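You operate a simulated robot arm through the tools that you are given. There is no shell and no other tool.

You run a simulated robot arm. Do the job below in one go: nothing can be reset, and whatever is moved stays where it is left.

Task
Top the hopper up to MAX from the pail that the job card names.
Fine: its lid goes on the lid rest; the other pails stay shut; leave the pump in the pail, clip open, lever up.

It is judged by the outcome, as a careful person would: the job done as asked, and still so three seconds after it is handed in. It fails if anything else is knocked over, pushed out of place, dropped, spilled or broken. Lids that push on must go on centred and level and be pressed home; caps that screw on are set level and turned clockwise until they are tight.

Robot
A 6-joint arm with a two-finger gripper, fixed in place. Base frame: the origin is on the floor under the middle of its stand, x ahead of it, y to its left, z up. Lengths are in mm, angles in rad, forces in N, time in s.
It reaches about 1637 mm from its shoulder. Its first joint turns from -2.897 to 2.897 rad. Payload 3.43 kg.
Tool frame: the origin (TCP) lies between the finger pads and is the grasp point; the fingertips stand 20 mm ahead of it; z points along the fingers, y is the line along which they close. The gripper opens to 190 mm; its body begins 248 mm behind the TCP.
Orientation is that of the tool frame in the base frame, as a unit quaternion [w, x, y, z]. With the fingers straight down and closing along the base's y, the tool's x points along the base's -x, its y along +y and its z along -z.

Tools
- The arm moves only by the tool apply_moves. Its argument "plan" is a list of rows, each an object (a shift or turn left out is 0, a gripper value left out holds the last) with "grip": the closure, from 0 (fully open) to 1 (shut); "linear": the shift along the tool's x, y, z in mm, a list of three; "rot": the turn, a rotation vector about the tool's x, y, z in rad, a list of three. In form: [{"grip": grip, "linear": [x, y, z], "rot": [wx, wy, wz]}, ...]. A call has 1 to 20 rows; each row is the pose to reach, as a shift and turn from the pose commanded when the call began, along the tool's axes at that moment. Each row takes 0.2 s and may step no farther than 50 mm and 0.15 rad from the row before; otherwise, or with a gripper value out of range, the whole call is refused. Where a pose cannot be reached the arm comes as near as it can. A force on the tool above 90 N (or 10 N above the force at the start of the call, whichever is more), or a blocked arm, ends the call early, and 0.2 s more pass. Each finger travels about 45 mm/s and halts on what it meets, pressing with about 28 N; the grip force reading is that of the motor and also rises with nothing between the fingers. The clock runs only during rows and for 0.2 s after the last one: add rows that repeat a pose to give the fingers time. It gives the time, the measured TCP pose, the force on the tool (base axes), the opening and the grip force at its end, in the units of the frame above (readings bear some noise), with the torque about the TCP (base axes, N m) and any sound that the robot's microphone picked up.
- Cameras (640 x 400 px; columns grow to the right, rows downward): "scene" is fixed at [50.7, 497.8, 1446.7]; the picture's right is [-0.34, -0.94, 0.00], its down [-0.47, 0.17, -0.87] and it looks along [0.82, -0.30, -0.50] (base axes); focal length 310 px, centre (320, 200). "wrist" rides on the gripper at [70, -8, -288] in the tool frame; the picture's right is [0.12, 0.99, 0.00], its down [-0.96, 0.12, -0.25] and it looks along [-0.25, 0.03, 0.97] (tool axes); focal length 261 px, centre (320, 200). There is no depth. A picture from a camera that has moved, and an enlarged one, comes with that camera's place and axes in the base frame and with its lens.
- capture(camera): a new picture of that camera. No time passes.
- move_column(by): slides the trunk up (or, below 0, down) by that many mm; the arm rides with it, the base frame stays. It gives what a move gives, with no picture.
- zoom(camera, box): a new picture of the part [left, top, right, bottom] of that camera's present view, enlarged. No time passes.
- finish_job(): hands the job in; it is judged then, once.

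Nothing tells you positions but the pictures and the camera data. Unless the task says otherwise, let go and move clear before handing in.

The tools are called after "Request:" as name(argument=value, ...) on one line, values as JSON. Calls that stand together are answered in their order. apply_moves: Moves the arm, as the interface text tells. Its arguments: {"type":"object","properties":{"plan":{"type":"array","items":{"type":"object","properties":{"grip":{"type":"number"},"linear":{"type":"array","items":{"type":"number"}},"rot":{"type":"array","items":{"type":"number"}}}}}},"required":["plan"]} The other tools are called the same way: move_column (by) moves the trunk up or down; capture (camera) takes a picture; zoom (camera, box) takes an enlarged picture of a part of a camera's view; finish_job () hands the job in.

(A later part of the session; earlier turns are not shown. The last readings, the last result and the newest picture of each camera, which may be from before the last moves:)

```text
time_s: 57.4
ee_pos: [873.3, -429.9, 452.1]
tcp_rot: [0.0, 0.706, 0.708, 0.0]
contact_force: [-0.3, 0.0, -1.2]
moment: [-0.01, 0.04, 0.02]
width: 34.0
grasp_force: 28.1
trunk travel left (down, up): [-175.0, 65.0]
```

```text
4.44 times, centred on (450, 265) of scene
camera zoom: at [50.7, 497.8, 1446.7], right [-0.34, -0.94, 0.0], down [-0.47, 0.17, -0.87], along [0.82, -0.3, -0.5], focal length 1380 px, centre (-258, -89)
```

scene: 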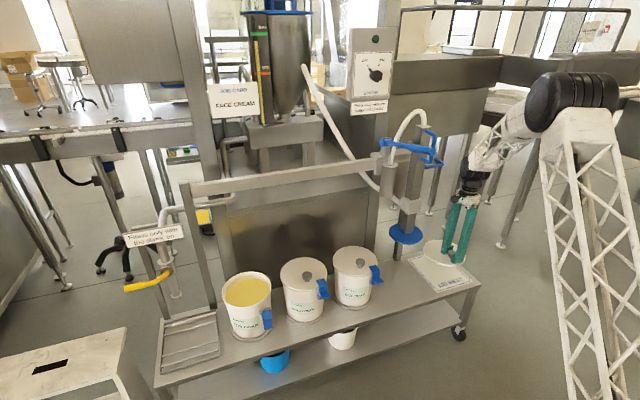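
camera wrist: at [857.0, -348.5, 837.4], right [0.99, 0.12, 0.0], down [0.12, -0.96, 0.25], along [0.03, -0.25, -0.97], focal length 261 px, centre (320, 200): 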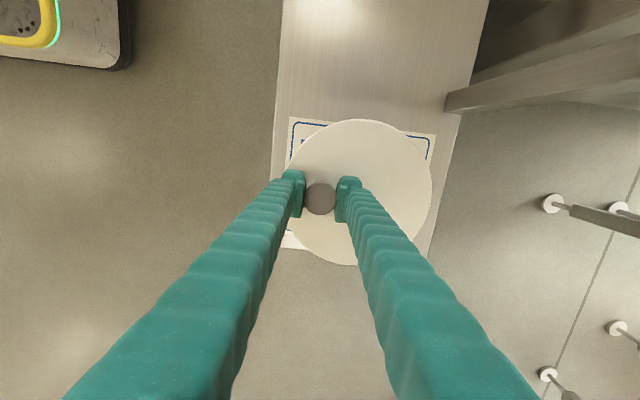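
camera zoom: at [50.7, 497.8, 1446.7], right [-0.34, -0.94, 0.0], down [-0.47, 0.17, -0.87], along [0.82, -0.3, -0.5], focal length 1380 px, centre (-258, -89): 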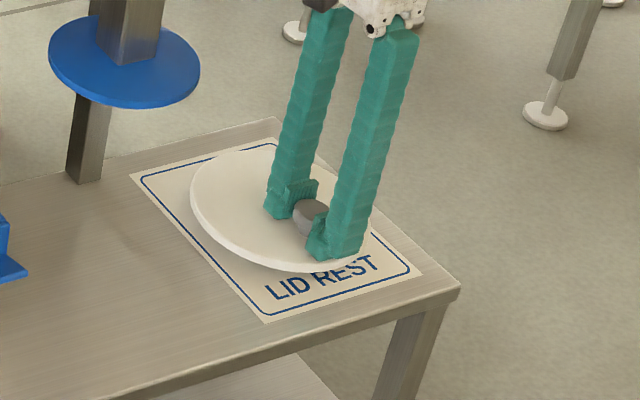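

Request:
apply_moves(plan=[{"grip": 1, "linear": [0, 0, 2]}, {"grip": 1, "linear": [0, 0, 4]}, {"grip": 1, "linear": [0, 0, 6]}, {"grip": 1, "linear": [0, 0, 8]}])

Request:
zoom(camera="scene", box=[400, 220, 500, 310])

```text
time_s: 58.4
ee_pos: [872.0, -431.0, 443.4]
tcp_rot: [0.0, 0.707, 0.708, -0.001]
contact_force: [-0.3, 0.2, -0.8]
moment: [-0.02, 0.01, -0.02]
width: 34.0
grasp_force: 28.3
trunk travel left (down, up): [-175.0, 65.0]
```

```text
4.44 times, centred on (450, 265) of scene
camera zoom: at [50.7, 497.8, 1446.7], right [-0.34, -0.94, 0.0], down [-0.47, 0.17, -0.87], along [0.82, -0.3, -0.5], focal length 1380 px, centre (-258, -89)
```

zoom: 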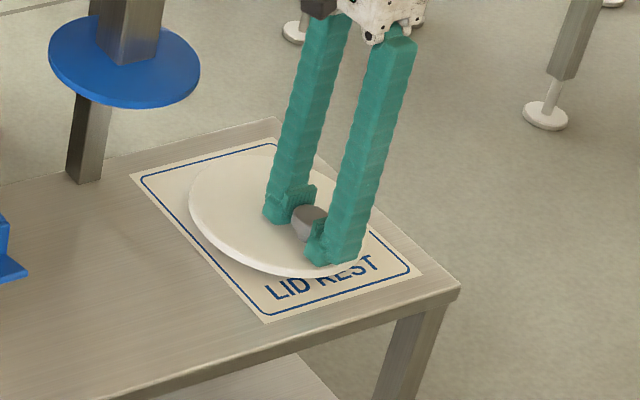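

Request:
apply_moves(plan=[{"grip": 1, "linear": [0, 0, 2]}, {"grip": 1, "linear": [0, 0, 4]}, {"grip": 1, "linear": [0, 0, 6]}])

Request:
zoom(camera="scene", box=[400, 220, 500, 310])

Request:
zoom(camera="wrist", box=[260, 100, 460, 275])

```text
time_s: 59.2
ee_pos: [872.5, -431.0, 439.7]
tcp_rot: [0.001, 0.706, 0.708, 0.001]
contact_force: [-0.4, -0.1, -1.0]
moment: [0.03, 0.03, 0.0]
width: 34.0
grasp_force: 28.2
trunk travel left (down, up): [-175.0, 65.0]
```

```text
4.44 times, centred on (450, 265) of scene
camera zoom: at [50.7, 497.8, 1446.7], right [-0.34, -0.94, 0.0], down [-0.47, 0.17, -0.87], along [0.82, -0.3, -0.5], focal length 1380 px, centre (-258, -89)
```

zoom: 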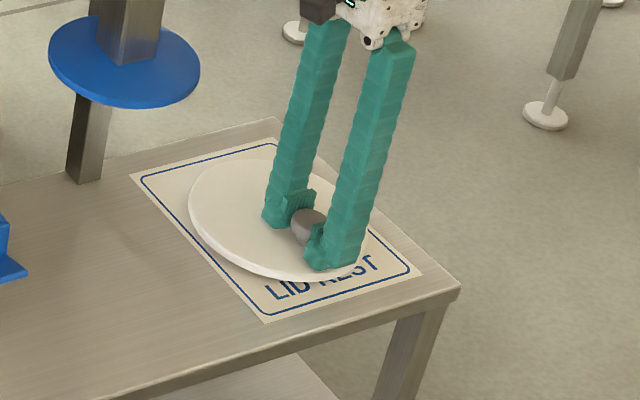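

```text
2.29 times, centred on (360, 188) of wrist
camera zoom: at [864.7, -359.4, 726.6], right [0.99, 0.12, 0.0], down [0.12, -0.96, 0.25], along [0.03, -0.25, -0.97], focal length 596 px, centre (229, 229)
```

zoom: 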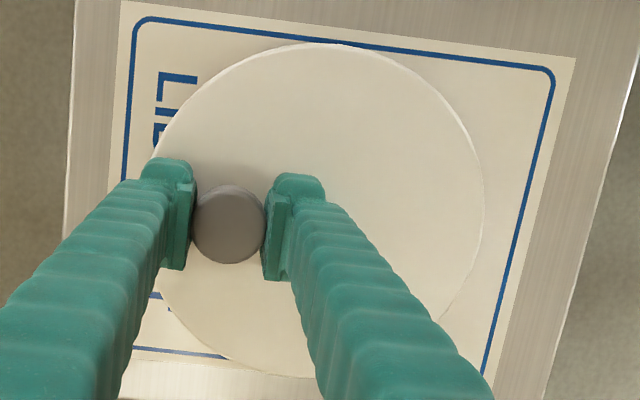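

Comparing the views, the table is lower than I thought, at z≈397, and the card centre is at about (925, −429). I'll shift the lid 7 mm in x and keep lowering.

Request:
apply_moves(plan=[{"grip": 1, "linear": [0, 3, 1]}, {"grip": 1, "linear": [0, 7, 3]}, {"grip": 1, "linear": [0, 7, 5]}, {"grip": 1, "linear": [0, 7, 7]}, {"grip": 1, "linear": [0, 7, 9]}])

Request:
zoom(camera="scene", box=[400, 220, 500, 310])

```text
time_s: 60.4
ee_pos: [879.3, -430.8, 429.3]
tcp_rot: [0.0, 0.706, 0.708, -0.001]
contact_force: [0.5, 0.3, -1.0]
moment: [0.0, 0.02, 0.0]
width: 34.0
grasp_force: 28.5
trunk travel left (down, up): [-175.0, 65.0]
```

```text
4.44 times, centred on (450, 265) of scene
camera zoom: at [50.7, 497.8, 1446.7], right [-0.34, -0.94, 0.0], down [-0.47, 0.17, -0.87], along [0.82, -0.3, -0.5], focal length 1380 px, centre (-258, -89)
```

zoom: 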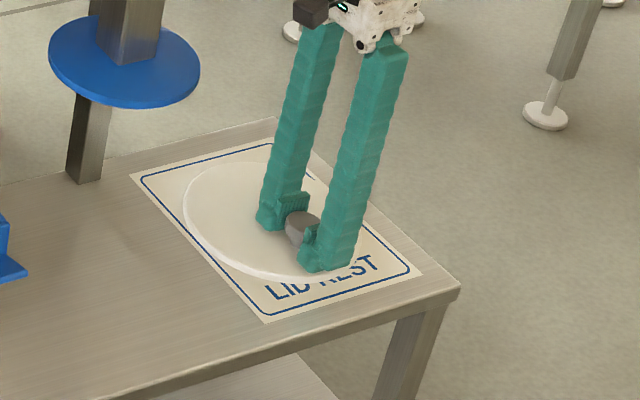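

Request:
apply_moves(plan=[{"grip": 1, "linear": [0, 0, 2]}, {"grip": 1, "linear": [0, 0, 4]}])

Request:
zoom(camera="scene", box=[400, 220, 500, 310])

```text
time_s: 61.0
ee_pos: [880.9, -431.1, 429.9]
tcp_rot: [0.002, 0.707, 0.708, 0.001]
contact_force: [-7.4, 2.1, 37.1]
moment: [0.26, 0.37, 0.05]
width: 34.3
grasp_force: 27.7
trunk travel left (down, up): [-175.0, 65.0]
```

```text
4.44 times, centred on (450, 265) of scene
camera zoom: at [50.7, 497.8, 1446.7], right [-0.34, -0.94, 0.0], down [-0.47, 0.17, -0.87], along [0.82, -0.3, -0.5], focal length 1380 px, centre (-258, -89)
```

zoom: 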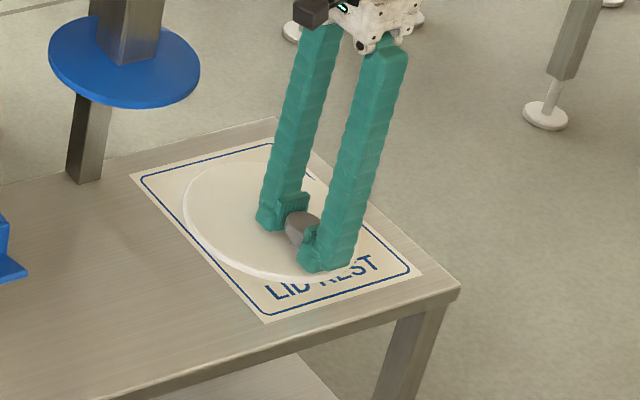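

The lid is down on the rest. I'll ease off the pressure, open, and lift away.

Request:
apply_moves(plan=[{"grip": 1, "linear": [0, 0, -2]}, {"grip": 1, "linear": [0, 0, -3.5]}, {"grip": 0.75, "linear": [0, 0, -3.5]}, {"grip": 0.6, "linear": [0, 0, -3.5]}, {"grip": 0.55, "linear": [0, 0, -3.5]}, {"grip": 0.55, "linear": [0, 0, -3.5]}])

Request:
zoom(camera="wrist", box=[240, 90, 460, 275])

```text
time_s: 62.4
ee_pos: [879.1, -428.8, 428.8]
tcp_rot: [-0.001, 0.707, 0.708, 0.001]
contact_force: [-2.4, -0.1, 7.2]
moment: [-0.03, -0.31, -0.07]
width: 84.3
grasp_force: 0.1
trunk travel left (down, up): [-175.0, 65.0]
```

```text
2.16 times, centred on (350, 182) of wrist
camera zoom: at [870.9, -358.3, 716.3], right [0.99, 0.12, 0.0], down [0.12, -0.96, 0.25], along [0.03, -0.24, -0.97], focal length 564 px, centre (255, 238)
```

zoom: 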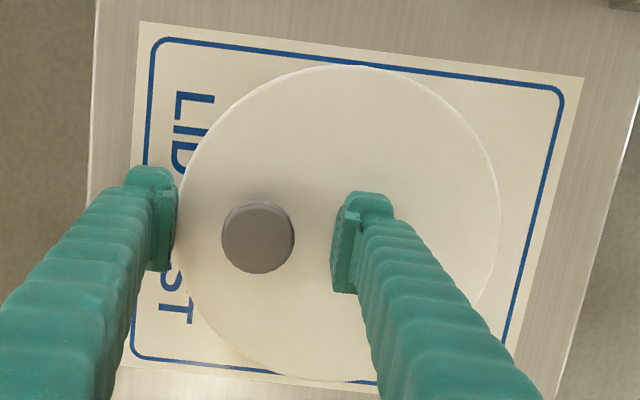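

The lid is resting inside the card outline. I'll lift away and then back off to look at the pump carriage.

Request:
apply_moves(plan=[{"grip": 0.55, "linear": [0, 0, -10]}, {"grip": 0.55, "linear": [0, 0, -40]}, {"grip": 0.55, "linear": [0, 0, -85]}, {"grip": 0.55, "linear": [0, 0, -130]}, {"grip": 0.55, "linear": [0, 0, -175]}, {"grip": 0.55, "linear": [0, 0, -220]}, {"grip": 0.55, "linear": [0, 0, -265]}, {"grip": 0.55, "linear": [0, 0, -310]}, {"grip": 0.55, "linear": [0, -40, -330]}, {"grip": 0.55, "linear": [0, -85, -340]}, {"grip": 0.55, "linear": [0, -130, -350]}, {"grip": 0.55, "linear": [0, -175, -360]}, {"grip": 0.55, "linear": [0, -220, -370]}, {"grip": 0.55, "linear": [0, -250, -380]}, {"grip": 0.55, "linear": [0, -250, -380]}])

Request:
capture(camera="wrist")

Request:
zoom(camera="scene", box=[400, 220, 500, 310])

Request:
zoom(camera="scene", box=[200, 250, 320, 350])

```text
time_s: 65.6
ee_pos: [629.9, -429.7, 810.3]
tcp_rot: [0.001, 0.707, 0.708, 0.0]
contact_force: [1.0, -0.7, 0.3]
moment: [-0.01, 0.0, 0.01]
width: 85.5
grasp_force: 0.1
trunk travel left (down, up): [-175.0, 65.0]
```

```text
taken
camera wrist: at [621.0, -358.8, 1097.2], right [0.99, 0.12, 0.0], down [0.12, -0.96, 0.25], along [0.03, -0.25, -0.97], focal length 261 px, centre (320, 200)
```

wrist: 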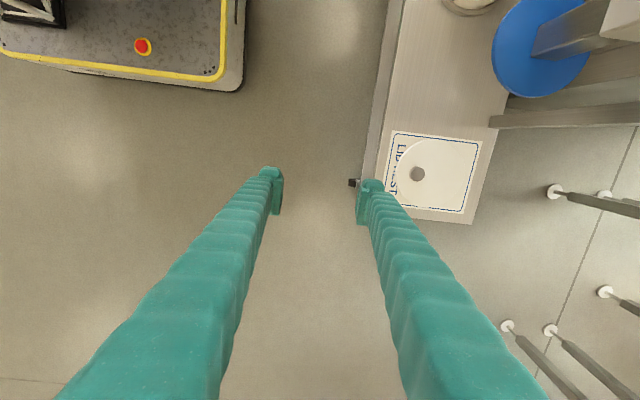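

```text
4.44 times, centred on (450, 265) of scene
camera zoom: at [50.7, 497.8, 1446.7], right [-0.34, -0.94, 0.0], down [-0.47, 0.17, -0.87], along [0.82, -0.3, -0.5], focal length 1380 px, centre (-258, -89)
```

zoom: 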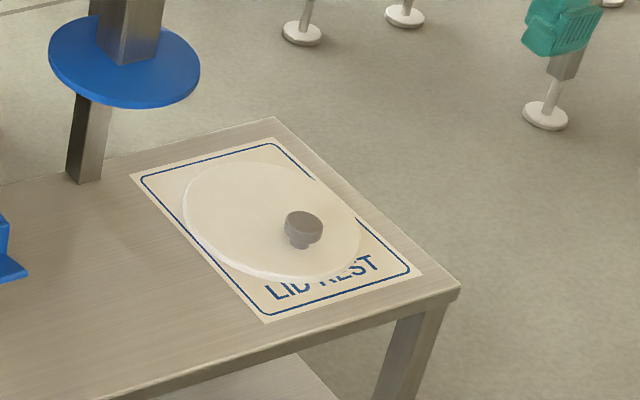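

```text
4.00 times, centred on (260, 300) of scene
camera zoom: at [50.7, 497.8, 1446.7], right [-0.34, -0.94, 0.0], down [-0.47, 0.17, -0.87], along [0.82, -0.3, -0.5], focal length 1242 px, centre (560, -200)
```

zoom: 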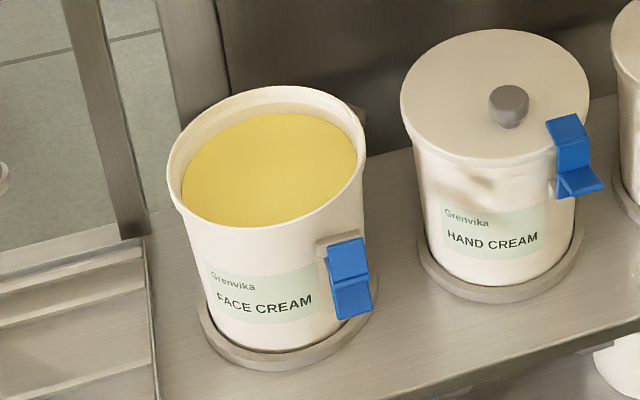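

Lid and pail both look right, and the cream surface is only about 15–20 mm below the rim. Now I'll turn the gripper back and rise for a closer look at the carriage handle and pump from above.

Request:
apply_moves(plan=[{"grip": 0.55, "linear": [9, 6, -28], "rot": [0, 0, -0.131]}, {"grip": 0.55, "linear": [18, 12, -56], "rot": [0, 0, -0.262]}, {"grip": 0.55, "linear": [27, 18, -84], "rot": [0, 0, -0.393]}, {"grip": 0.55, "linear": [36, 24, -112], "rot": [0, 0, -0.524]}, {"grip": 0.55, "linear": [45, 30, -140], "rot": [0, 0, -0.654]}, {"grip": 0.55, "linear": [54, 36, -168], "rot": [0, 0, -0.785]}, {"grip": 0.55, "linear": [63, 42, -196], "rot": [0, 0, -0.916]}, {"grip": 0.55, "linear": [72, 48, -224], "rot": [0, 0, -1.047]}, {"grip": 0.55, "linear": [81, 54, -252], "rot": [0, 0, -1.178]}, {"grip": 0.55, "linear": [90, 60, -280], "rot": [0, 0, -1.309]}, {"grip": 0.55, "linear": [100, 65, -310], "rot": [0, 0, -1.44]}, {"grip": 0.55, "linear": [110, 70, -340], "rot": [0, 0, -1.5708]}, {"grip": 0.55, "linear": [110, 70, -340], "rot": [0, 0, -1.5708]}])

Request:
capture(camera="wrist")

```text
time_s: 68.4
ee_pos: [699.4, -321.7, 1151.0]
tcp_rot: [0.001, -0.001, 1.0, 0.0]
contact_force: [0.4, 0.2, 0.6]
moment: [-0.02, 0.02, -0.02]
width: 85.5
grasp_force: 0.1
trunk travel left (down, up): [-175.0, 65.0]
```

```text
taken
camera wrist: at [629.3, -328.2, 1438.2], right [-0.12, 0.99, 0.0], down [0.96, 0.12, 0.25], along [0.25, 0.03, -0.97], focal length 261 px, centre (320, 200)
```

wrist: 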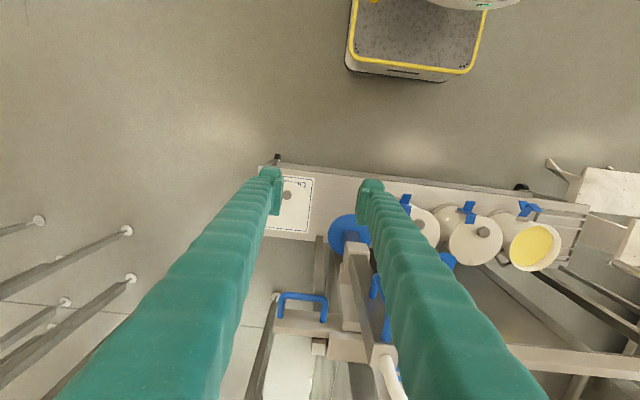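

Request:
zoom(camera="wrist", box=[240, 200, 440, 400])

Request:
zoom(camera="wrist", box=[260, 270, 360, 360])

```text
2.00 times, centred on (340, 300) of wrist
camera zoom: at [629.3, -328.2, 1438.2], right [-0.12, 0.99, 0.0], down [0.96, 0.12, 0.25], along [0.25, 0.03, -0.97], focal length 521 px, centre (280, 0)
```

zoom: 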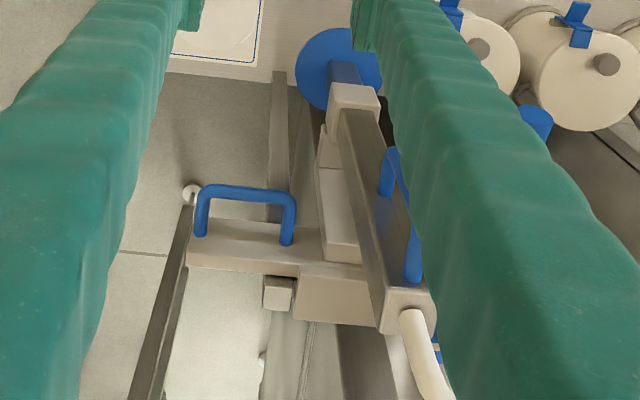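

```text
4.44 times, centred on (310, 315) of wrist
camera zoom: at [629.3, -328.2, 1438.2], right [-0.12, 0.99, 0.0], down [0.96, 0.12, 0.25], along [0.25, 0.03, -0.97], focal length 1158 px, centre (364, -311)
```

zoom: 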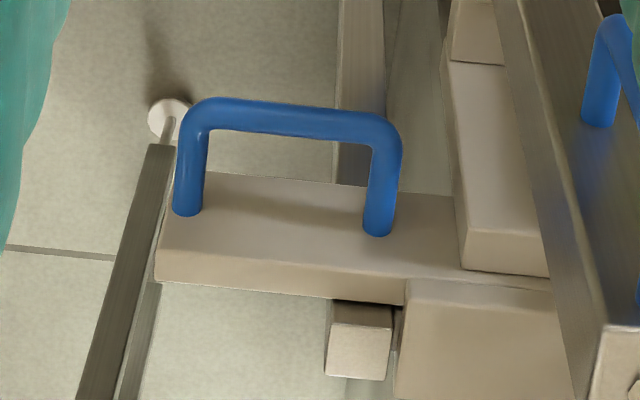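

The blue U-handle projects forward (towards −x) from a vertical plate on the carriage, at roughly x≈960, y −270 to −367, z≈960. I'll tilt for a front view to fix the heights of the handle, sleeve, lever and D-handle.

Request:
apply_moves(plan=[{"grip": 0.55, "linear": [-5, 0, 15], "rot": [0, -0.105, 0]}, {"grip": 0.55, "linear": [-10, 0, 30], "rot": [0, -0.209, 0]}, {"grip": 0.55, "linear": [-15, 0, 45], "rot": [0, -0.314, 0]}, {"grip": 0.55, "linear": [-20, 0, 60], "rot": [0, -0.419, 0]}, {"grip": 0.55, "linear": [-25, 0, 75], "rot": [0, -0.524, 0]}, {"grip": 0.55, "linear": [-30, 0, 90], "rot": [0, -0.628, 0]}, {"grip": 0.55, "linear": [-35, 0, 105], "rot": [0, -0.733, 0]}, {"grip": 0.55, "linear": [-40, 0, 120], "rot": [0, -0.838, 0]}, {"grip": 0.55, "linear": [-45, 0, 135], "rot": [0, -0.942, 0]}, {"grip": 0.55, "linear": [-50, 1, 151], "rot": [0, -1.047, 0]}, {"grip": 0.55, "linear": [-50, 1, 151], "rot": [0, -1.047, 0]}])

Request:
capture(camera="wrist")

```text
time_s: 70.8
ee_pos: [749.6, -320.5, 998.2]
tcp_rot: [0.5, -0.001, 0.866, 0.001]
contact_force: [0.3, 0.2, -0.5]
moment: [-0.03, -0.01, -0.03]
width: 85.6
grasp_force: 0.1
trunk travel left (down, up): [-175.0, 65.0]
```

```text
taken
camera wrist: at [466.0, -327.0, 1080.8], right [-0.06, 0.99, -0.1], down [0.27, 0.12, 0.96], along [0.96, 0.03, -0.27], focal length 261 px, centre (320, 200)
```

wrist: 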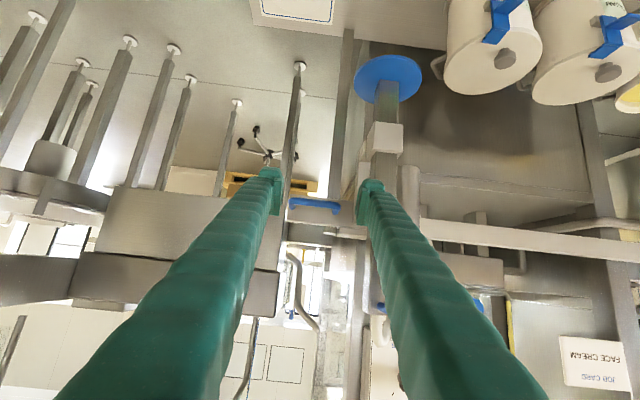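

Request:
zoom(camera="wrist", box=[270, 40, 430, 240])

Request:
zoom(camera="wrist", box=[270, 170, 370, 250])

```text
2.00 times, centred on (350, 140) of wrist
camera zoom: at [466.0, -327.0, 1080.8], right [-0.06, 0.99, -0.1], down [0.27, 0.12, 0.96], along [0.96, 0.03, -0.27], focal length 521 px, centre (260, 320)
```

zoom: 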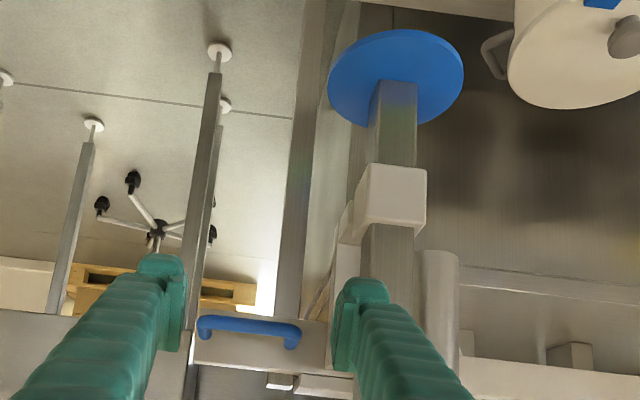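

```text
5.00 times, centred on (320, 210) of wrist
camera zoom: at [466.0, -327.0, 1080.8], right [-0.06, 0.99, -0.1], down [0.27, 0.12, 0.96], along [0.96, 0.03, -0.27], focal length 1303 px, centre (320, 150)
```

zoom: 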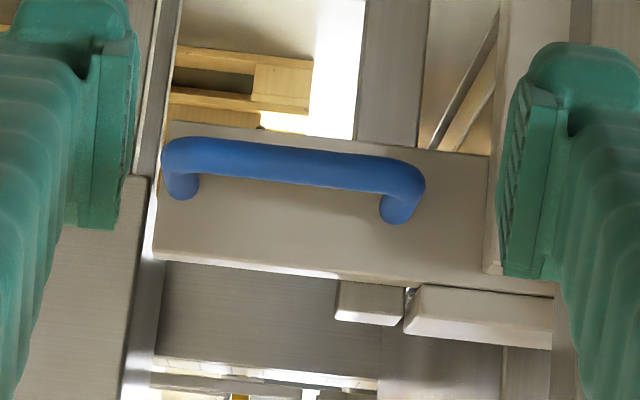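

The handle measures: outer bar at x≈972, z≈948, y from −367 to −277, with the plate face at x≈1025. The follower disc is near (929, −195, 665). Before sliding it over the closed pails I want a low side view, to be sure nothing hangs below the disc.

Request:
apply_moves(plan=[{"grip": 0.55, "linear": [37, 4, 22]}, {"grip": 0.55, "linear": [74, 9, 45]}, {"grip": 0.55, "linear": [110, 13, 67]}, {"grip": 0.55, "linear": [147, 18, 90]}, {"grip": 0.55, "linear": [184, 22, 112]}, {"grip": 0.55, "linear": [221, 27, 135]}, {"grip": 0.55, "linear": [258, 31, 157]}, {"grip": 0.55, "linear": [294, 36, 180]}, {"grip": 0.55, "linear": [331, 40, 202]}, {"grip": 0.55, "linear": [331, 40, 202]}])

Request:
capture(camera="wrist")

```text
time_s: 73.0
ee_pos: [768.4, -291.6, 666.6]
tcp_rot: [0.484, 0.011, 0.875, 0.029]
contact_force: [-0.4, -0.1, -0.4]
moment: [-0.02, 0.01, -0.02]
width: 85.4
grasp_force: 0.0
out of reach, approached as far as the arm can: row 6, 7, 8, 9, 10
trunk travel left (down, up): [-175.0, 65.0]
```

```text
taken
camera wrist: at [487.6, -306.3, 759.2], right [-0.07, 1.0, -0.04], down [0.3, 0.06, 0.95], along [0.95, 0.06, -0.31], focal length 261 px, centre (320, 200)
```

wrist: 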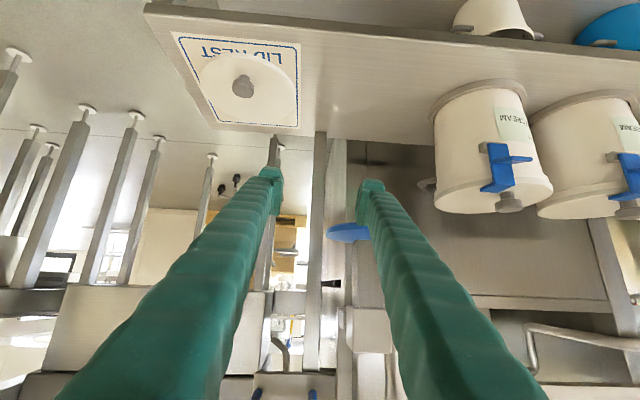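

Request:
apply_moves(plan=[{"grip": 0.4, "linear": [0, 30, 0]}, {"grip": 0.2, "linear": [0, 60, 0]}, {"grip": 0.2, "linear": [0, 90, 0]}, {"grip": 0.2, "linear": [0, 90, 0]}])

Request:
capture(camera="wrist")

Request:
zoom(camera="wrist", box=[260, 180, 400, 290])

```text
time_s: 74.0
ee_pos: [812.0, -226.2, 669.4]
tcp_rot: [0.482, 0.01, 0.876, 0.03]
contact_force: [-0.9, 0.6, -0.3]
moment: [-0.02, -0.01, -0.02]
width: 151.8
grasp_force: 0.0
out of reach, approached as far as the arm can: row 1, 2, 3, 4
trunk travel left (down, up): [-175.0, 65.0]
```

```text
taken
camera wrist: at [531.6, -243.0, 764.6], right [-0.07, 1.0, -0.04], down [0.31, 0.06, 0.95], along [0.95, 0.06, -0.31], focal length 261 px, centre (320, 200)
```

wrist: 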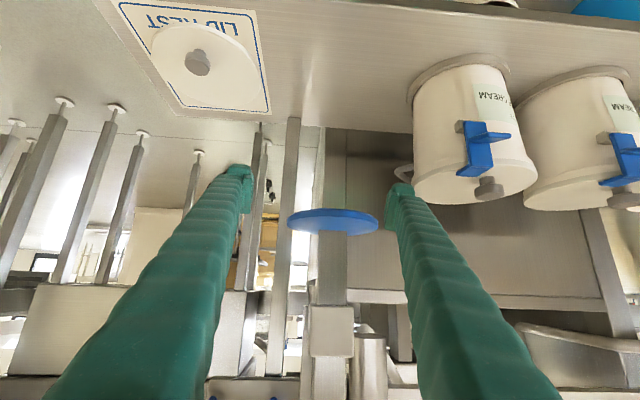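

```text
3.64 times, centred on (330, 235) of wrist
camera zoom: at [531.6, -243.0, 764.6], right [-0.07, 1.0, -0.04], down [0.31, 0.06, 0.95], along [0.95, 0.06, -0.31], focal length 948 px, centre (284, 73)
```

zoom: 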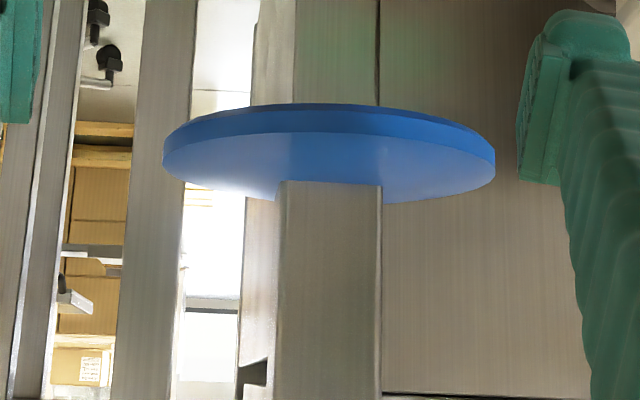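

Nothing projects below the disc, so it will clear the closed pails' knobs by about 30 mm. I'll go back up to a vertical tool and close the fingers partway.

Request:
apply_moves(plan=[{"grip": 0.45, "linear": [-29.1, -3.6, -29.6], "rot": [0.0052, 0.0838, -0.0017]}, {"grip": 0.55, "linear": [-58.2, -7.1, -59.2], "rot": [0.0104, 0.1676, -0.0035]}, {"grip": 0.55, "linear": [-87.3, -10.7, -88.8], "rot": [0.0157, 0.2514, -0.0052]}, {"grip": 0.55, "linear": [-116.4, -14.2, -118.4], "rot": [0.0209, 0.3352, -0.007]}, {"grip": 0.55, "linear": [-145.5, -17.8, -148], "rot": [0.0261, 0.419, -0.0087]}, {"grip": 0.55, "linear": [-174.6, -21.4, -177.6], "rot": [0.0313, 0.5029, -0.0105]}, {"grip": 0.55, "linear": [-203.7, -24.9, -207.1], "rot": [0.0365, 0.5867, -0.0122]}, {"grip": 0.55, "linear": [-232.8, -28.5, -236.7], "rot": [0.0417, 0.6705, -0.0139]}, {"grip": 0.55, "linear": [-261.9, -32, -266.3], "rot": [0.047, 0.7543, -0.0157]}, {"grip": 0.55, "linear": [-291, -35.6, -295.9], "rot": [0.0522, 0.8381, -0.0174]}, {"grip": 0.55, "linear": [-320.1, -39.1, -325.5], "rot": [0.0574, 0.9219, -0.0192]}, {"grip": 0.55, "linear": [-349.2, -42.7, -355.1], "rot": [0.0626, 1.0057, -0.0209]}, {"grip": 0.55, "linear": [-349.2, -42.7, -355.1], "rot": [0.0626, 1.0057, -0.0209]}])

```text
time_s: 76.8
ee_pos: [696.6, -299.3, 1152.9]
tcp_rot: [0.001, 0.002, 1.0, 0.0]
contact_force: [0.0, 0.0, 0.4]
moment: [0.0, 0.01, -0.01]
width: 85.6
grasp_force: 0.0
trunk travel left (down, up): [-175.0, 65.0]
```

Request:
apply_moves(plan=[{"grip": 0.55, "linear": [-5, -2, 0], "rot": [0, 0, -0.143]}, {"grip": 0.55, "linear": [-10, -4, 0], "rot": [0, 0, -0.286]}, {"grip": 0.55, "linear": [-15, -6, 0], "rot": [0, 0, -0.428]}, {"grip": 0.55, "linear": [-20, -8, 0], "rot": [0, 0, -0.571]}, {"grip": 0.55, "linear": [-25, -10, 0], "rot": [0, 0, -0.714]}, {"grip": 0.55, "linear": [-30, -12, 0], "rot": [0, 0, -0.857]}, {"grip": 0.55, "linear": [-35, -14, 0], "rot": [0, 0, -1.0]}, {"grip": 0.55, "linear": [-40, -16, 0], "rot": [0, 0, -1.142]}, {"grip": 0.55, "linear": [-45, -18, 0], "rot": [0, 0, -1.285]}, {"grip": 0.55, "linear": [-50, -20, 0], "rot": [0, 0, -1.428]}, {"grip": 0.55, "linear": [-60, -23, 0], "rot": [0, 0, -1.5708]}, {"grip": 0.55, "linear": [-95, -23, 5], "rot": [0, 0, -1.5708]}, {"grip": 0.55, "linear": [-135, -23, 10], "rot": [0, 0, -1.5708]}, {"grip": 0.55, "linear": [-175, -23, 15], "rot": [0, 0, -1.5708]}, {"grip": 0.55, "linear": [-215, -23, 20], "rot": [0, 0, -1.5708]}, {"grip": 0.55, "linear": [-250, -23, 25], "rot": [0, 0, -1.5708]}, {"grip": 0.55, "linear": [-275, -23, 30], "rot": [0, 0, -1.5708]}, {"grip": 0.55, "linear": [-275, -23, 30], "rot": [0, 0, -1.5708]}])

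Request:
capture(camera="wrist")

Request:
capture(camera="scene")

```text
time_s: 80.6
ee_pos: [971.2, -325.6, 1120.2]
tcp_rot: [0.001, -0.706, 0.708, -0.001]
contact_force: [0.1, 0.0, -0.6]
moment: [0.02, 0.09, -0.02]
width: 85.3
grasp_force: 0.0
trunk travel left (down, up): [-175.0, 65.0]
```

```text
taken
camera wrist: at [980.3, -393.0, 1409.7], right [-0.99, -0.12, 0.0], down [-0.11, 0.96, 0.25], along [-0.03, 0.24, -0.97], focal length 261 px, centre (320, 200)
```

wrist: 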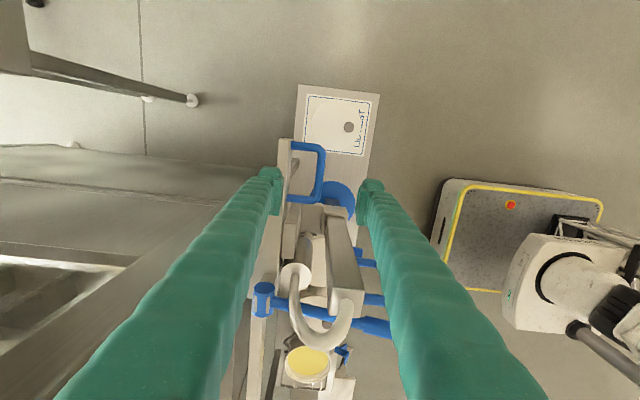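

```text
taken
```

scene: 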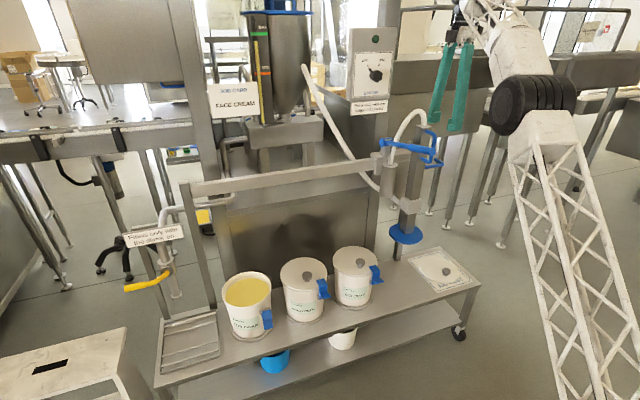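

Request:
zoom(camera="wrist", box=[240, 120, 400, 240])

Request:
zoom(camera="wrist", box=[230, 200, 410, 400])

```text
3.33 times, centred on (320, 180) of wrist
camera zoom: at [980.3, -393.0, 1409.7], right [-0.99, -0.12, 0.0], down [-0.11, 0.96, 0.25], along [-0.03, 0.24, -0.97], focal length 869 px, centre (320, 267)
```

zoom: 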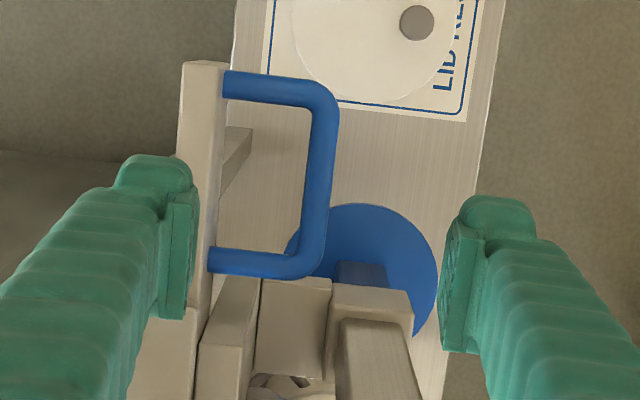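

```text
2.00 times, centred on (320, 300) of wrist
camera zoom: at [980.3, -393.0, 1409.7], right [-0.99, -0.12, 0.0], down [-0.11, 0.96, 0.25], along [-0.03, 0.24, -0.97], focal length 521 px, centre (320, 0)
```

zoom: 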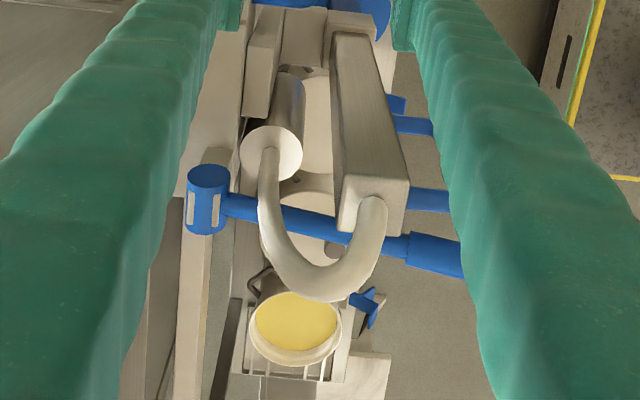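

This is a clear top view: the bar is directly under the TCP, with its centre at (971.7, −326.5). The rear finger must fit between the bar and the plate face at x≈1021, so I'll narrow the opening to 30 mm and descend partway.

Request:
apply_moves(plan=[{"grip": 0.842, "linear": [1, 0, 15]}, {"grip": 0.842, "linear": [2, 0, 35]}, {"grip": 0.842, "linear": [3.5, 0, 60]}, {"grip": 0.842, "linear": [3.5, 0, 85]}, {"grip": 0.842, "linear": [3.5, 0, 105]}, {"grip": 0.842, "linear": [3.5, 0, 112]}, {"grip": 0.842, "linear": [3.5, 0, 112]}])

Request:
zoom(camera="wrist", box=[240, 120, 400, 240])

```text
time_s: 82.2
ee_pos: [972.2, -327.9, 1011.2]
tcp_rot: [0.0, -0.706, 0.708, -0.002]
contact_force: [-0.2, -0.9, 1.1]
moment: [0.0, -0.01, -0.03]
width: 30.1
grasp_force: 0.0
trunk travel left (down, up): [-175.0, 65.0]
```

```text
3.33 times, centred on (320, 180) of wrist
camera zoom: at [979.9, -396.3, 1299.2], right [-0.99, -0.12, 0.0], down [-0.11, 0.96, 0.25], along [-0.03, 0.24, -0.97], focal length 869 px, centre (320, 267)
```

zoom: 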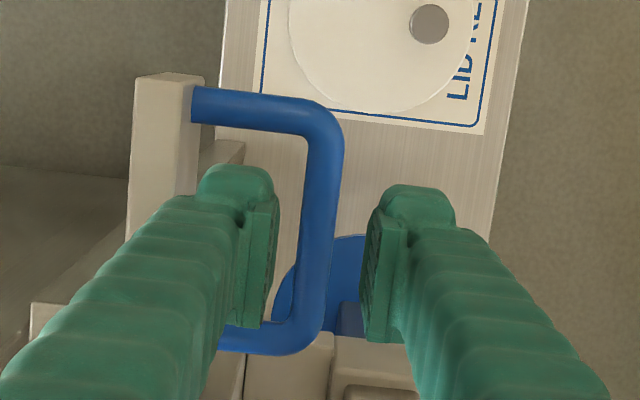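

Aligned. Descending onto the bar.

Request:
apply_moves(plan=[{"grip": 0.842, "linear": [0, 0, 15]}, {"grip": 0.842, "linear": [0, 0, 30]}, {"grip": 0.842, "linear": [0, 0, 45]}, {"grip": 0.842, "linear": [0, 0, 58]}, {"grip": 0.842, "linear": [0, 0, 64]}, {"grip": 0.842, "linear": [0, 0, 64]}])

Request:
zoom(camera="wrist", box=[240, 120, 400, 240])

Request:
zoom(camera="scene", box=[370, 100, 490, 200])

```text
time_s: 83.6
ee_pos: [972.6, -328.5, 946.6]
tcp_rot: [0.001, -0.706, 0.709, -0.002]
contact_force: [0.0, -0.1, -0.5]
moment: [0.0, 0.01, 0.01]
width: 30.1
grasp_force: 0.1
trunk travel left (down, up): [-175.0, 65.0]
```

```text
3.33 times, centred on (320, 180) of wrist
camera zoom: at [980.6, -395.6, 1234.6], right [-0.99, -0.12, 0.0], down [-0.11, 0.96, 0.24], along [-0.03, 0.24, -0.97], focal length 869 px, centre (320, 267)
```

zoom: 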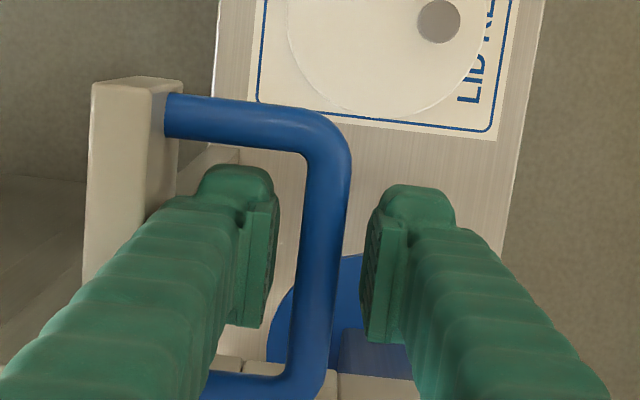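

```text
4.00 times, centred on (430, 150) of scene
camera zoom: at [50.7, 497.8, 1446.7], right [-0.34, -0.94, 0.0], down [-0.47, 0.17, -0.87], along [0.82, -0.3, -0.5], focal length 1242 px, centre (-120, 400)
```

zoom: 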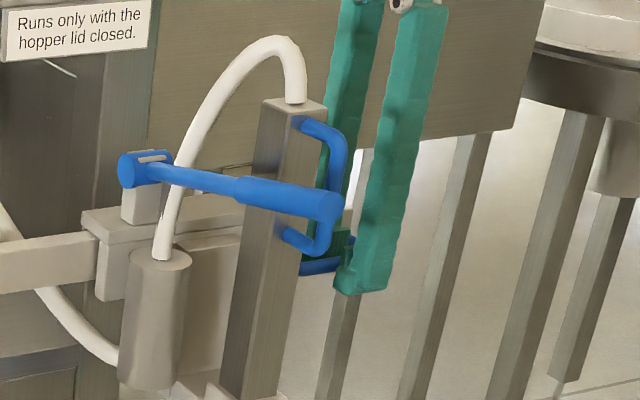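

The bar is between the fingers. Closing on it.

Request:
apply_moves(plan=[{"grip": 1, "linear": [0, 0, 0]}, {"grip": 1, "linear": [0, 0, 0]}, {"grip": 1, "linear": [0, 0, 0]}, {"grip": 1, "linear": [0, 0, 0]}])

Request:
zoom(camera="wrist", box=[240, 120, 400, 240])

```text
time_s: 84.6
ee_pos: [973.6, -326.7, 947.9]
tcp_rot: [0.0, -0.706, 0.708, -0.001]
contact_force: [17.6, -2.4, 2.7]
moment: [0.02, -0.1, -1.22]
width: 11.7
grasp_force: 45.1
trunk travel left (down, up): [-175.0, 65.0]
```

```text
3.33 times, centred on (320, 180) of wrist
camera zoom: at [981.5, -395.2, 1234.6], right [-0.99, -0.12, 0.0], down [-0.11, 0.96, 0.24], along [-0.03, 0.24, -0.97], focal length 869 px, centre (320, 267)
```

zoom: 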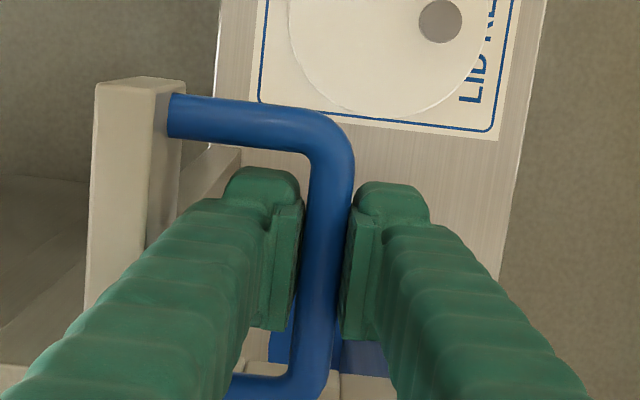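

Gripped, with a little sideways load that I'll relieve. Then I'll try a small slide in +y to feel the carriage friction.

Request:
apply_moves(plan=[{"grip": 1, "linear": [0, -1.5, 0]}, {"grip": 1, "linear": [-5, -2, 0]}, {"grip": 1, "linear": [-10, -2, 0]}, {"grip": 1, "linear": [-15, -2, 0]}, {"grip": 1, "linear": [-20, -2, 0]}])

Request:
zoom(camera="scene", box=[340, 100, 500, 260])

```text
time_s: 85.8
ee_pos: [973.3, -306.7, 946.7]
tcp_rot: [0.001, -0.706, 0.708, -0.002]
contact_force: [-2.3, -4.3, -0.6]
moment: [-0.18, -0.01, -1.21]
width: 11.7
grasp_force: 45.0
trunk travel left (down, up): [-175.0, 65.0]
```

```text
2.50 times, centred on (420, 180) of scene
camera zoom: at [50.7, 497.8, 1446.7], right [-0.34, -0.94, 0.0], down [-0.47, 0.17, -0.87], along [0.82, -0.3, -0.5], focal length 776 px, centre (70, 250)
```

zoom: 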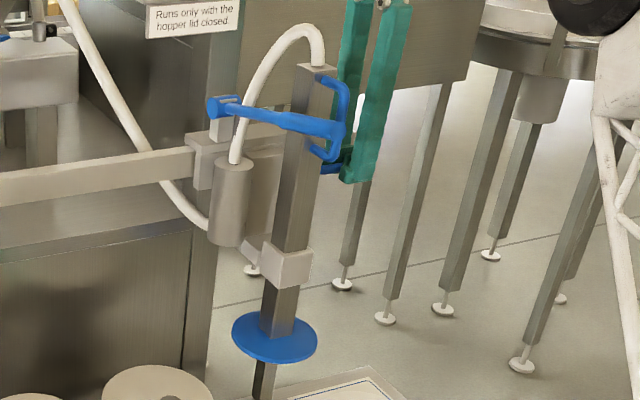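

The carriage slides easily with about 4 N. I'll continue towards the face-cream pail at a steady pace.

Request:
apply_moves(plan=[{"grip": 1, "linear": [-10, 0, 0]}, {"grip": 1, "linear": [-25, 0, 0]}, {"grip": 1, "linear": [-45, 0, 0]}, {"grip": 1, "linear": [-70, 0, 0]}, {"grip": 1, "linear": [-95, 0, 0]}, {"grip": 1, "linear": [-120, 0, 0]}, {"grip": 1, "linear": [-145, 0, 0]}, {"grip": 1, "linear": [-170, 0, 0]}, {"grip": 1, "linear": [-195, 0, 0]}, {"grip": 1, "linear": [-220, 0, 0]}, {"grip": 1, "linear": [-245, 0, 0]}, {"grip": 1, "linear": [-265, 0, 0]}, {"grip": 1, "linear": [-280, 0, 0]}, {"grip": 1, "linear": [-285, 0, 0]}])

Request:
capture(camera="scene")

Request:
capture(camera="wrist")

```text
time_s: 88.8
ee_pos: [972.7, -22.3, 945.0]
tcp_rot: [-0.001, -0.706, 0.708, -0.001]
contact_force: [-41.8, -1.1, -21.6]
moment: [-0.05, 0.1, -1.28]
width: 11.7
grasp_force: 44.3
trunk travel left (down, up): [-175.0, 65.0]
```

```text
taken
```

scene: 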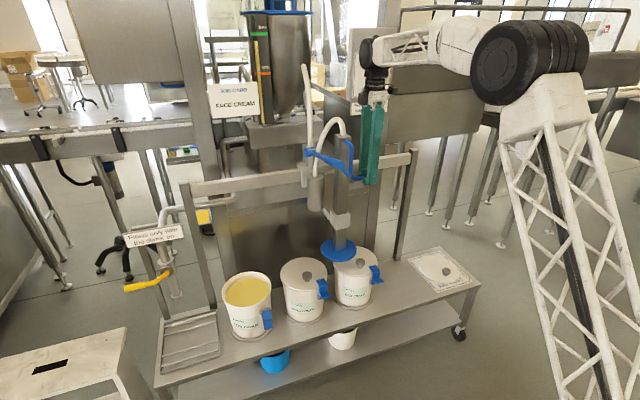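

```text
taken
camera wrist: at [982.4, -90.6, 1234.1], right [-0.99, -0.12, 0.0], down [-0.11, 0.96, 0.25], along [-0.03, 0.24, -0.97], focal length 261 px, centre (320, 200)
```

wrist: 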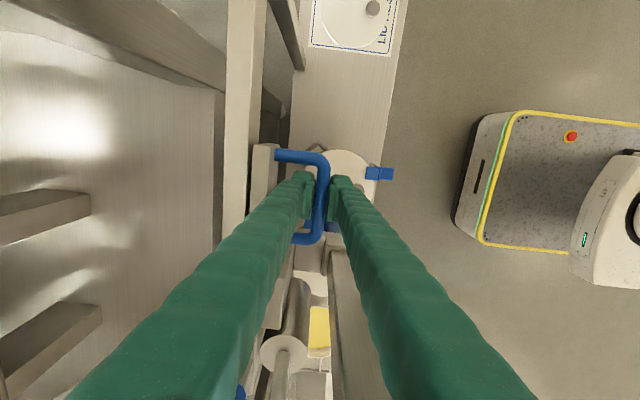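

It's moving well, but side load has built up because the rail isn't exactly parallel to my path. I'll shift the command by about −3 mm in x and −2 mm in z, and follow that slope for the rest.

Request:
apply_moves(plan=[{"grip": 1, "linear": [0, 1.7, 0.9]}, {"grip": 1, "linear": [0, 3.3, 1.7]}, {"grip": 1, "linear": [-8, 3.4, 1.7]}, {"grip": 1, "linear": [-20, 3.5, 1.8]}, {"grip": 1, "linear": [-40, 3.7, 1.9]}, {"grip": 1, "linear": [-60, 3.9, 2]}])

```text
time_s: 90.2
ee_pos: [974.2, 38.5, 945.9]
tcp_rot: [0.002, -0.707, 0.708, -0.003]
contact_force: [20.3, 1.3, 16.7]
moment: [0.13, -0.04, -1.25]
width: 11.7
grasp_force: 44.5
trunk travel left (down, up): [-175.0, 65.0]
```

Request:
apply_moves(plan=[{"grip": 1, "linear": [-5, -0.8, -0.6]}, {"grip": 1, "linear": [-20, -1.2, -0.9]}, {"grip": 1, "linear": [-40, -1.2, -0.9]}, {"grip": 1, "linear": [-60, -1.2, -0.9]}, {"grip": 1, "linear": [-80, -1.2, -0.9]}])

```text
time_s: 91.4
ee_pos: [973.0, 119.4, 945.3]
tcp_rot: [0.001, -0.706, 0.708, -0.002]
contact_force: [30.7, 8.4, 16.1]
moment: [-0.08, -0.08, -0.93]
width: 11.0
grasp_force: 44.6
trunk travel left (down, up): [-175.0, 65.0]
```

Request:
apply_moves(plan=[{"grip": 1, "linear": [-4, -1.2, -0.5]}, {"grip": 1, "linear": [-18, -1.9, -0.85]}, {"grip": 1, "linear": [-38, -2.1, -0.9]}, {"grip": 1, "linear": [-58, -2.3, -0.95]}, {"grip": 1, "linear": [-78, -2.5, -1]}, {"grip": 1, "linear": [-90, -2.6, -1]}])

Request:
capture(camera="scene")

```text
time_s: 92.8
ee_pos: [974.3, 209.3, 944.9]
tcp_rot: [-0.001, -0.706, 0.708, -0.001]
contact_force: [-37.8, 1.6, -15.3]
moment: [-0.3, 0.01, -1.27]
width: 10.7
grasp_force: 44.3
trunk travel left (down, up): [-175.0, 65.0]
```

```text
taken
```

scene: 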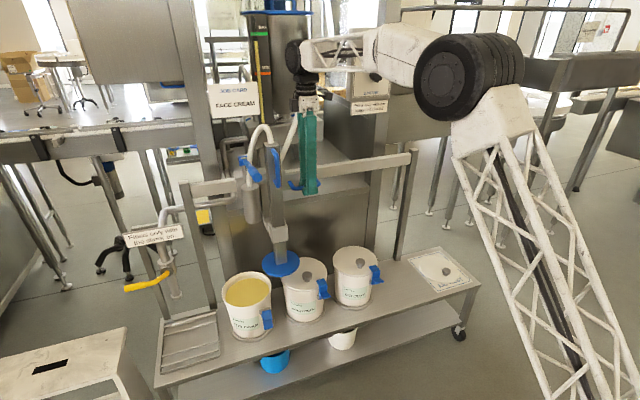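

Request:
capture(camera="wrist")

Request:
zoom(camera="scene", box=[190, 0, 350, 160])

```text
taken
camera wrist: at [983.1, 140.7, 1232.8], right [-0.99, -0.12, 0.0], down [-0.11, 0.96, 0.24], along [-0.03, 0.24, -0.97], focal length 261 px, centre (320, 200)
```

wrist: 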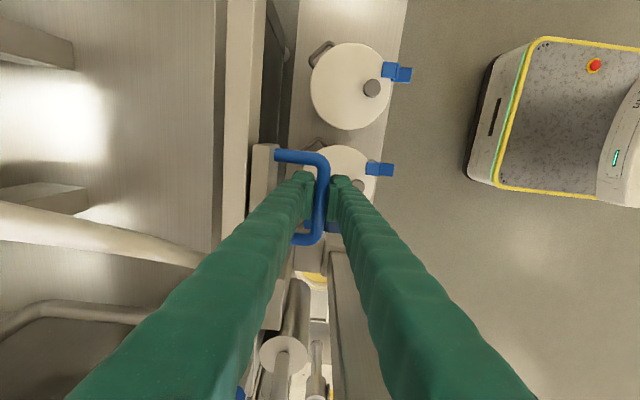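

```text
2.50 times, centred on (270, 80) of scene
camera zoom: at [50.7, 497.8, 1446.7], right [-0.34, -0.94, 0.0], down [-0.47, 0.17, -0.87], along [0.82, -0.3, -0.5], focal length 776 px, centre (445, 500)
```

zoom: 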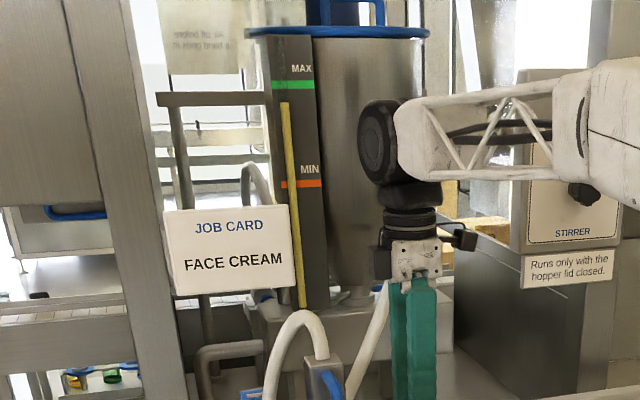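

The path is clear. I'll relieve the load again and slide another ~110 mm, then measure the alignment precisely.

Request:
apply_moves(plan=[{"grip": 1, "linear": [-3, 1.2, 0.4]}, {"grip": 1, "linear": [-15, 2, 0.8]}, {"grip": 1, "linear": [-35, 2, 0.8]}, {"grip": 1, "linear": [-60, 2, 0.8]}, {"grip": 1, "linear": [-85, 2, 0.8]}, {"grip": 1, "linear": [-105, 2, 0.8]}, {"grip": 1, "linear": [-110, 2, 0.8]}])

Request:
capture(camera="wrist")

Request:
zoom(camera="scene", box=[200, 220, 320, 340])

```text
time_s: 94.4
ee_pos: [973.5, 318.4, 945.4]
tcp_rot: [0.001, -0.706, 0.708, -0.001]
contact_force: [-29.5, 4.2, -10.5]
moment: [0.07, -0.01, -1.23]
width: 10.6
grasp_force: 44.5
trunk travel left (down, up): [-175.0, 65.0]
```

```text
taken
camera wrist: at [981.4, 249.9, 1232.8], right [-0.99, -0.12, 0.0], down [-0.11, 0.96, 0.25], along [-0.03, 0.24, -0.97], focal length 261 px, centre (320, 200)
```

wrist: 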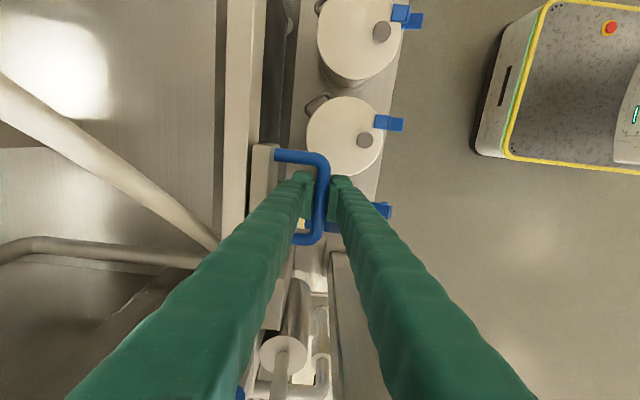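

```text
3.33 times, centred on (260, 280) of scene
camera zoom: at [50.7, 497.8, 1446.7], right [-0.34, -0.94, 0.0], down [-0.47, 0.17, -0.87], along [0.82, -0.3, -0.5], focal length 1035 px, centre (520, -67)
```

zoom: 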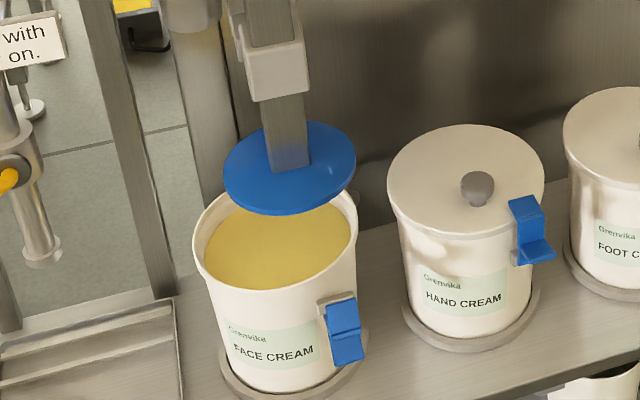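

By the scene view the disc centre is about 25 mm short of the pail centre in y. I'll slide 25 mm more and compare again.

Request:
apply_moves(plan=[{"grip": 1, "linear": [-3, 1, 0.4]}, {"grip": 1, "linear": [-10, 1.6, 0.6]}, {"grip": 1, "linear": [-18, 1.6, 0.6]}, {"grip": 1, "linear": [-25, 1.6, 0.6]}, {"grip": 1, "linear": [-25, 1.6, 0.6]}])

Request:
zoom(camera="scene", box=[210, 230, 310, 330])

```text
time_s: 95.6
ee_pos: [973.4, 341.7, 945.4]
tcp_rot: [0.002, -0.706, 0.708, -0.003]
contact_force: [2.6, 3.3, 4.2]
moment: [0.07, -0.03, -1.25]
width: 11.0
grasp_force: 43.9
trunk travel left (down, up): [-175.0, 65.0]
```

```text
4.00 times, centred on (260, 280) of scene
camera zoom: at [50.7, 497.8, 1446.7], right [-0.34, -0.94, 0.0], down [-0.47, 0.17, -0.87], along [0.82, -0.3, -0.5], focal length 1242 px, centre (560, -120)
```

zoom: 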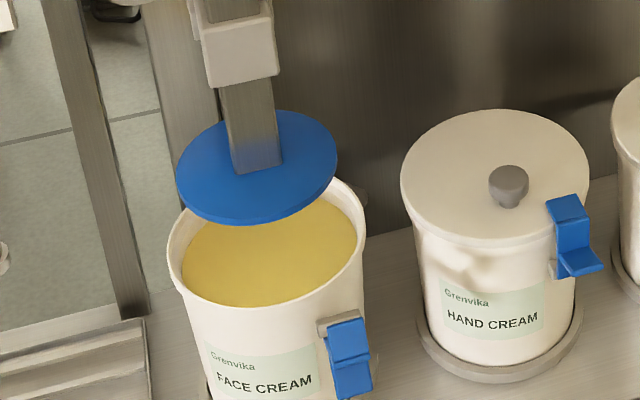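

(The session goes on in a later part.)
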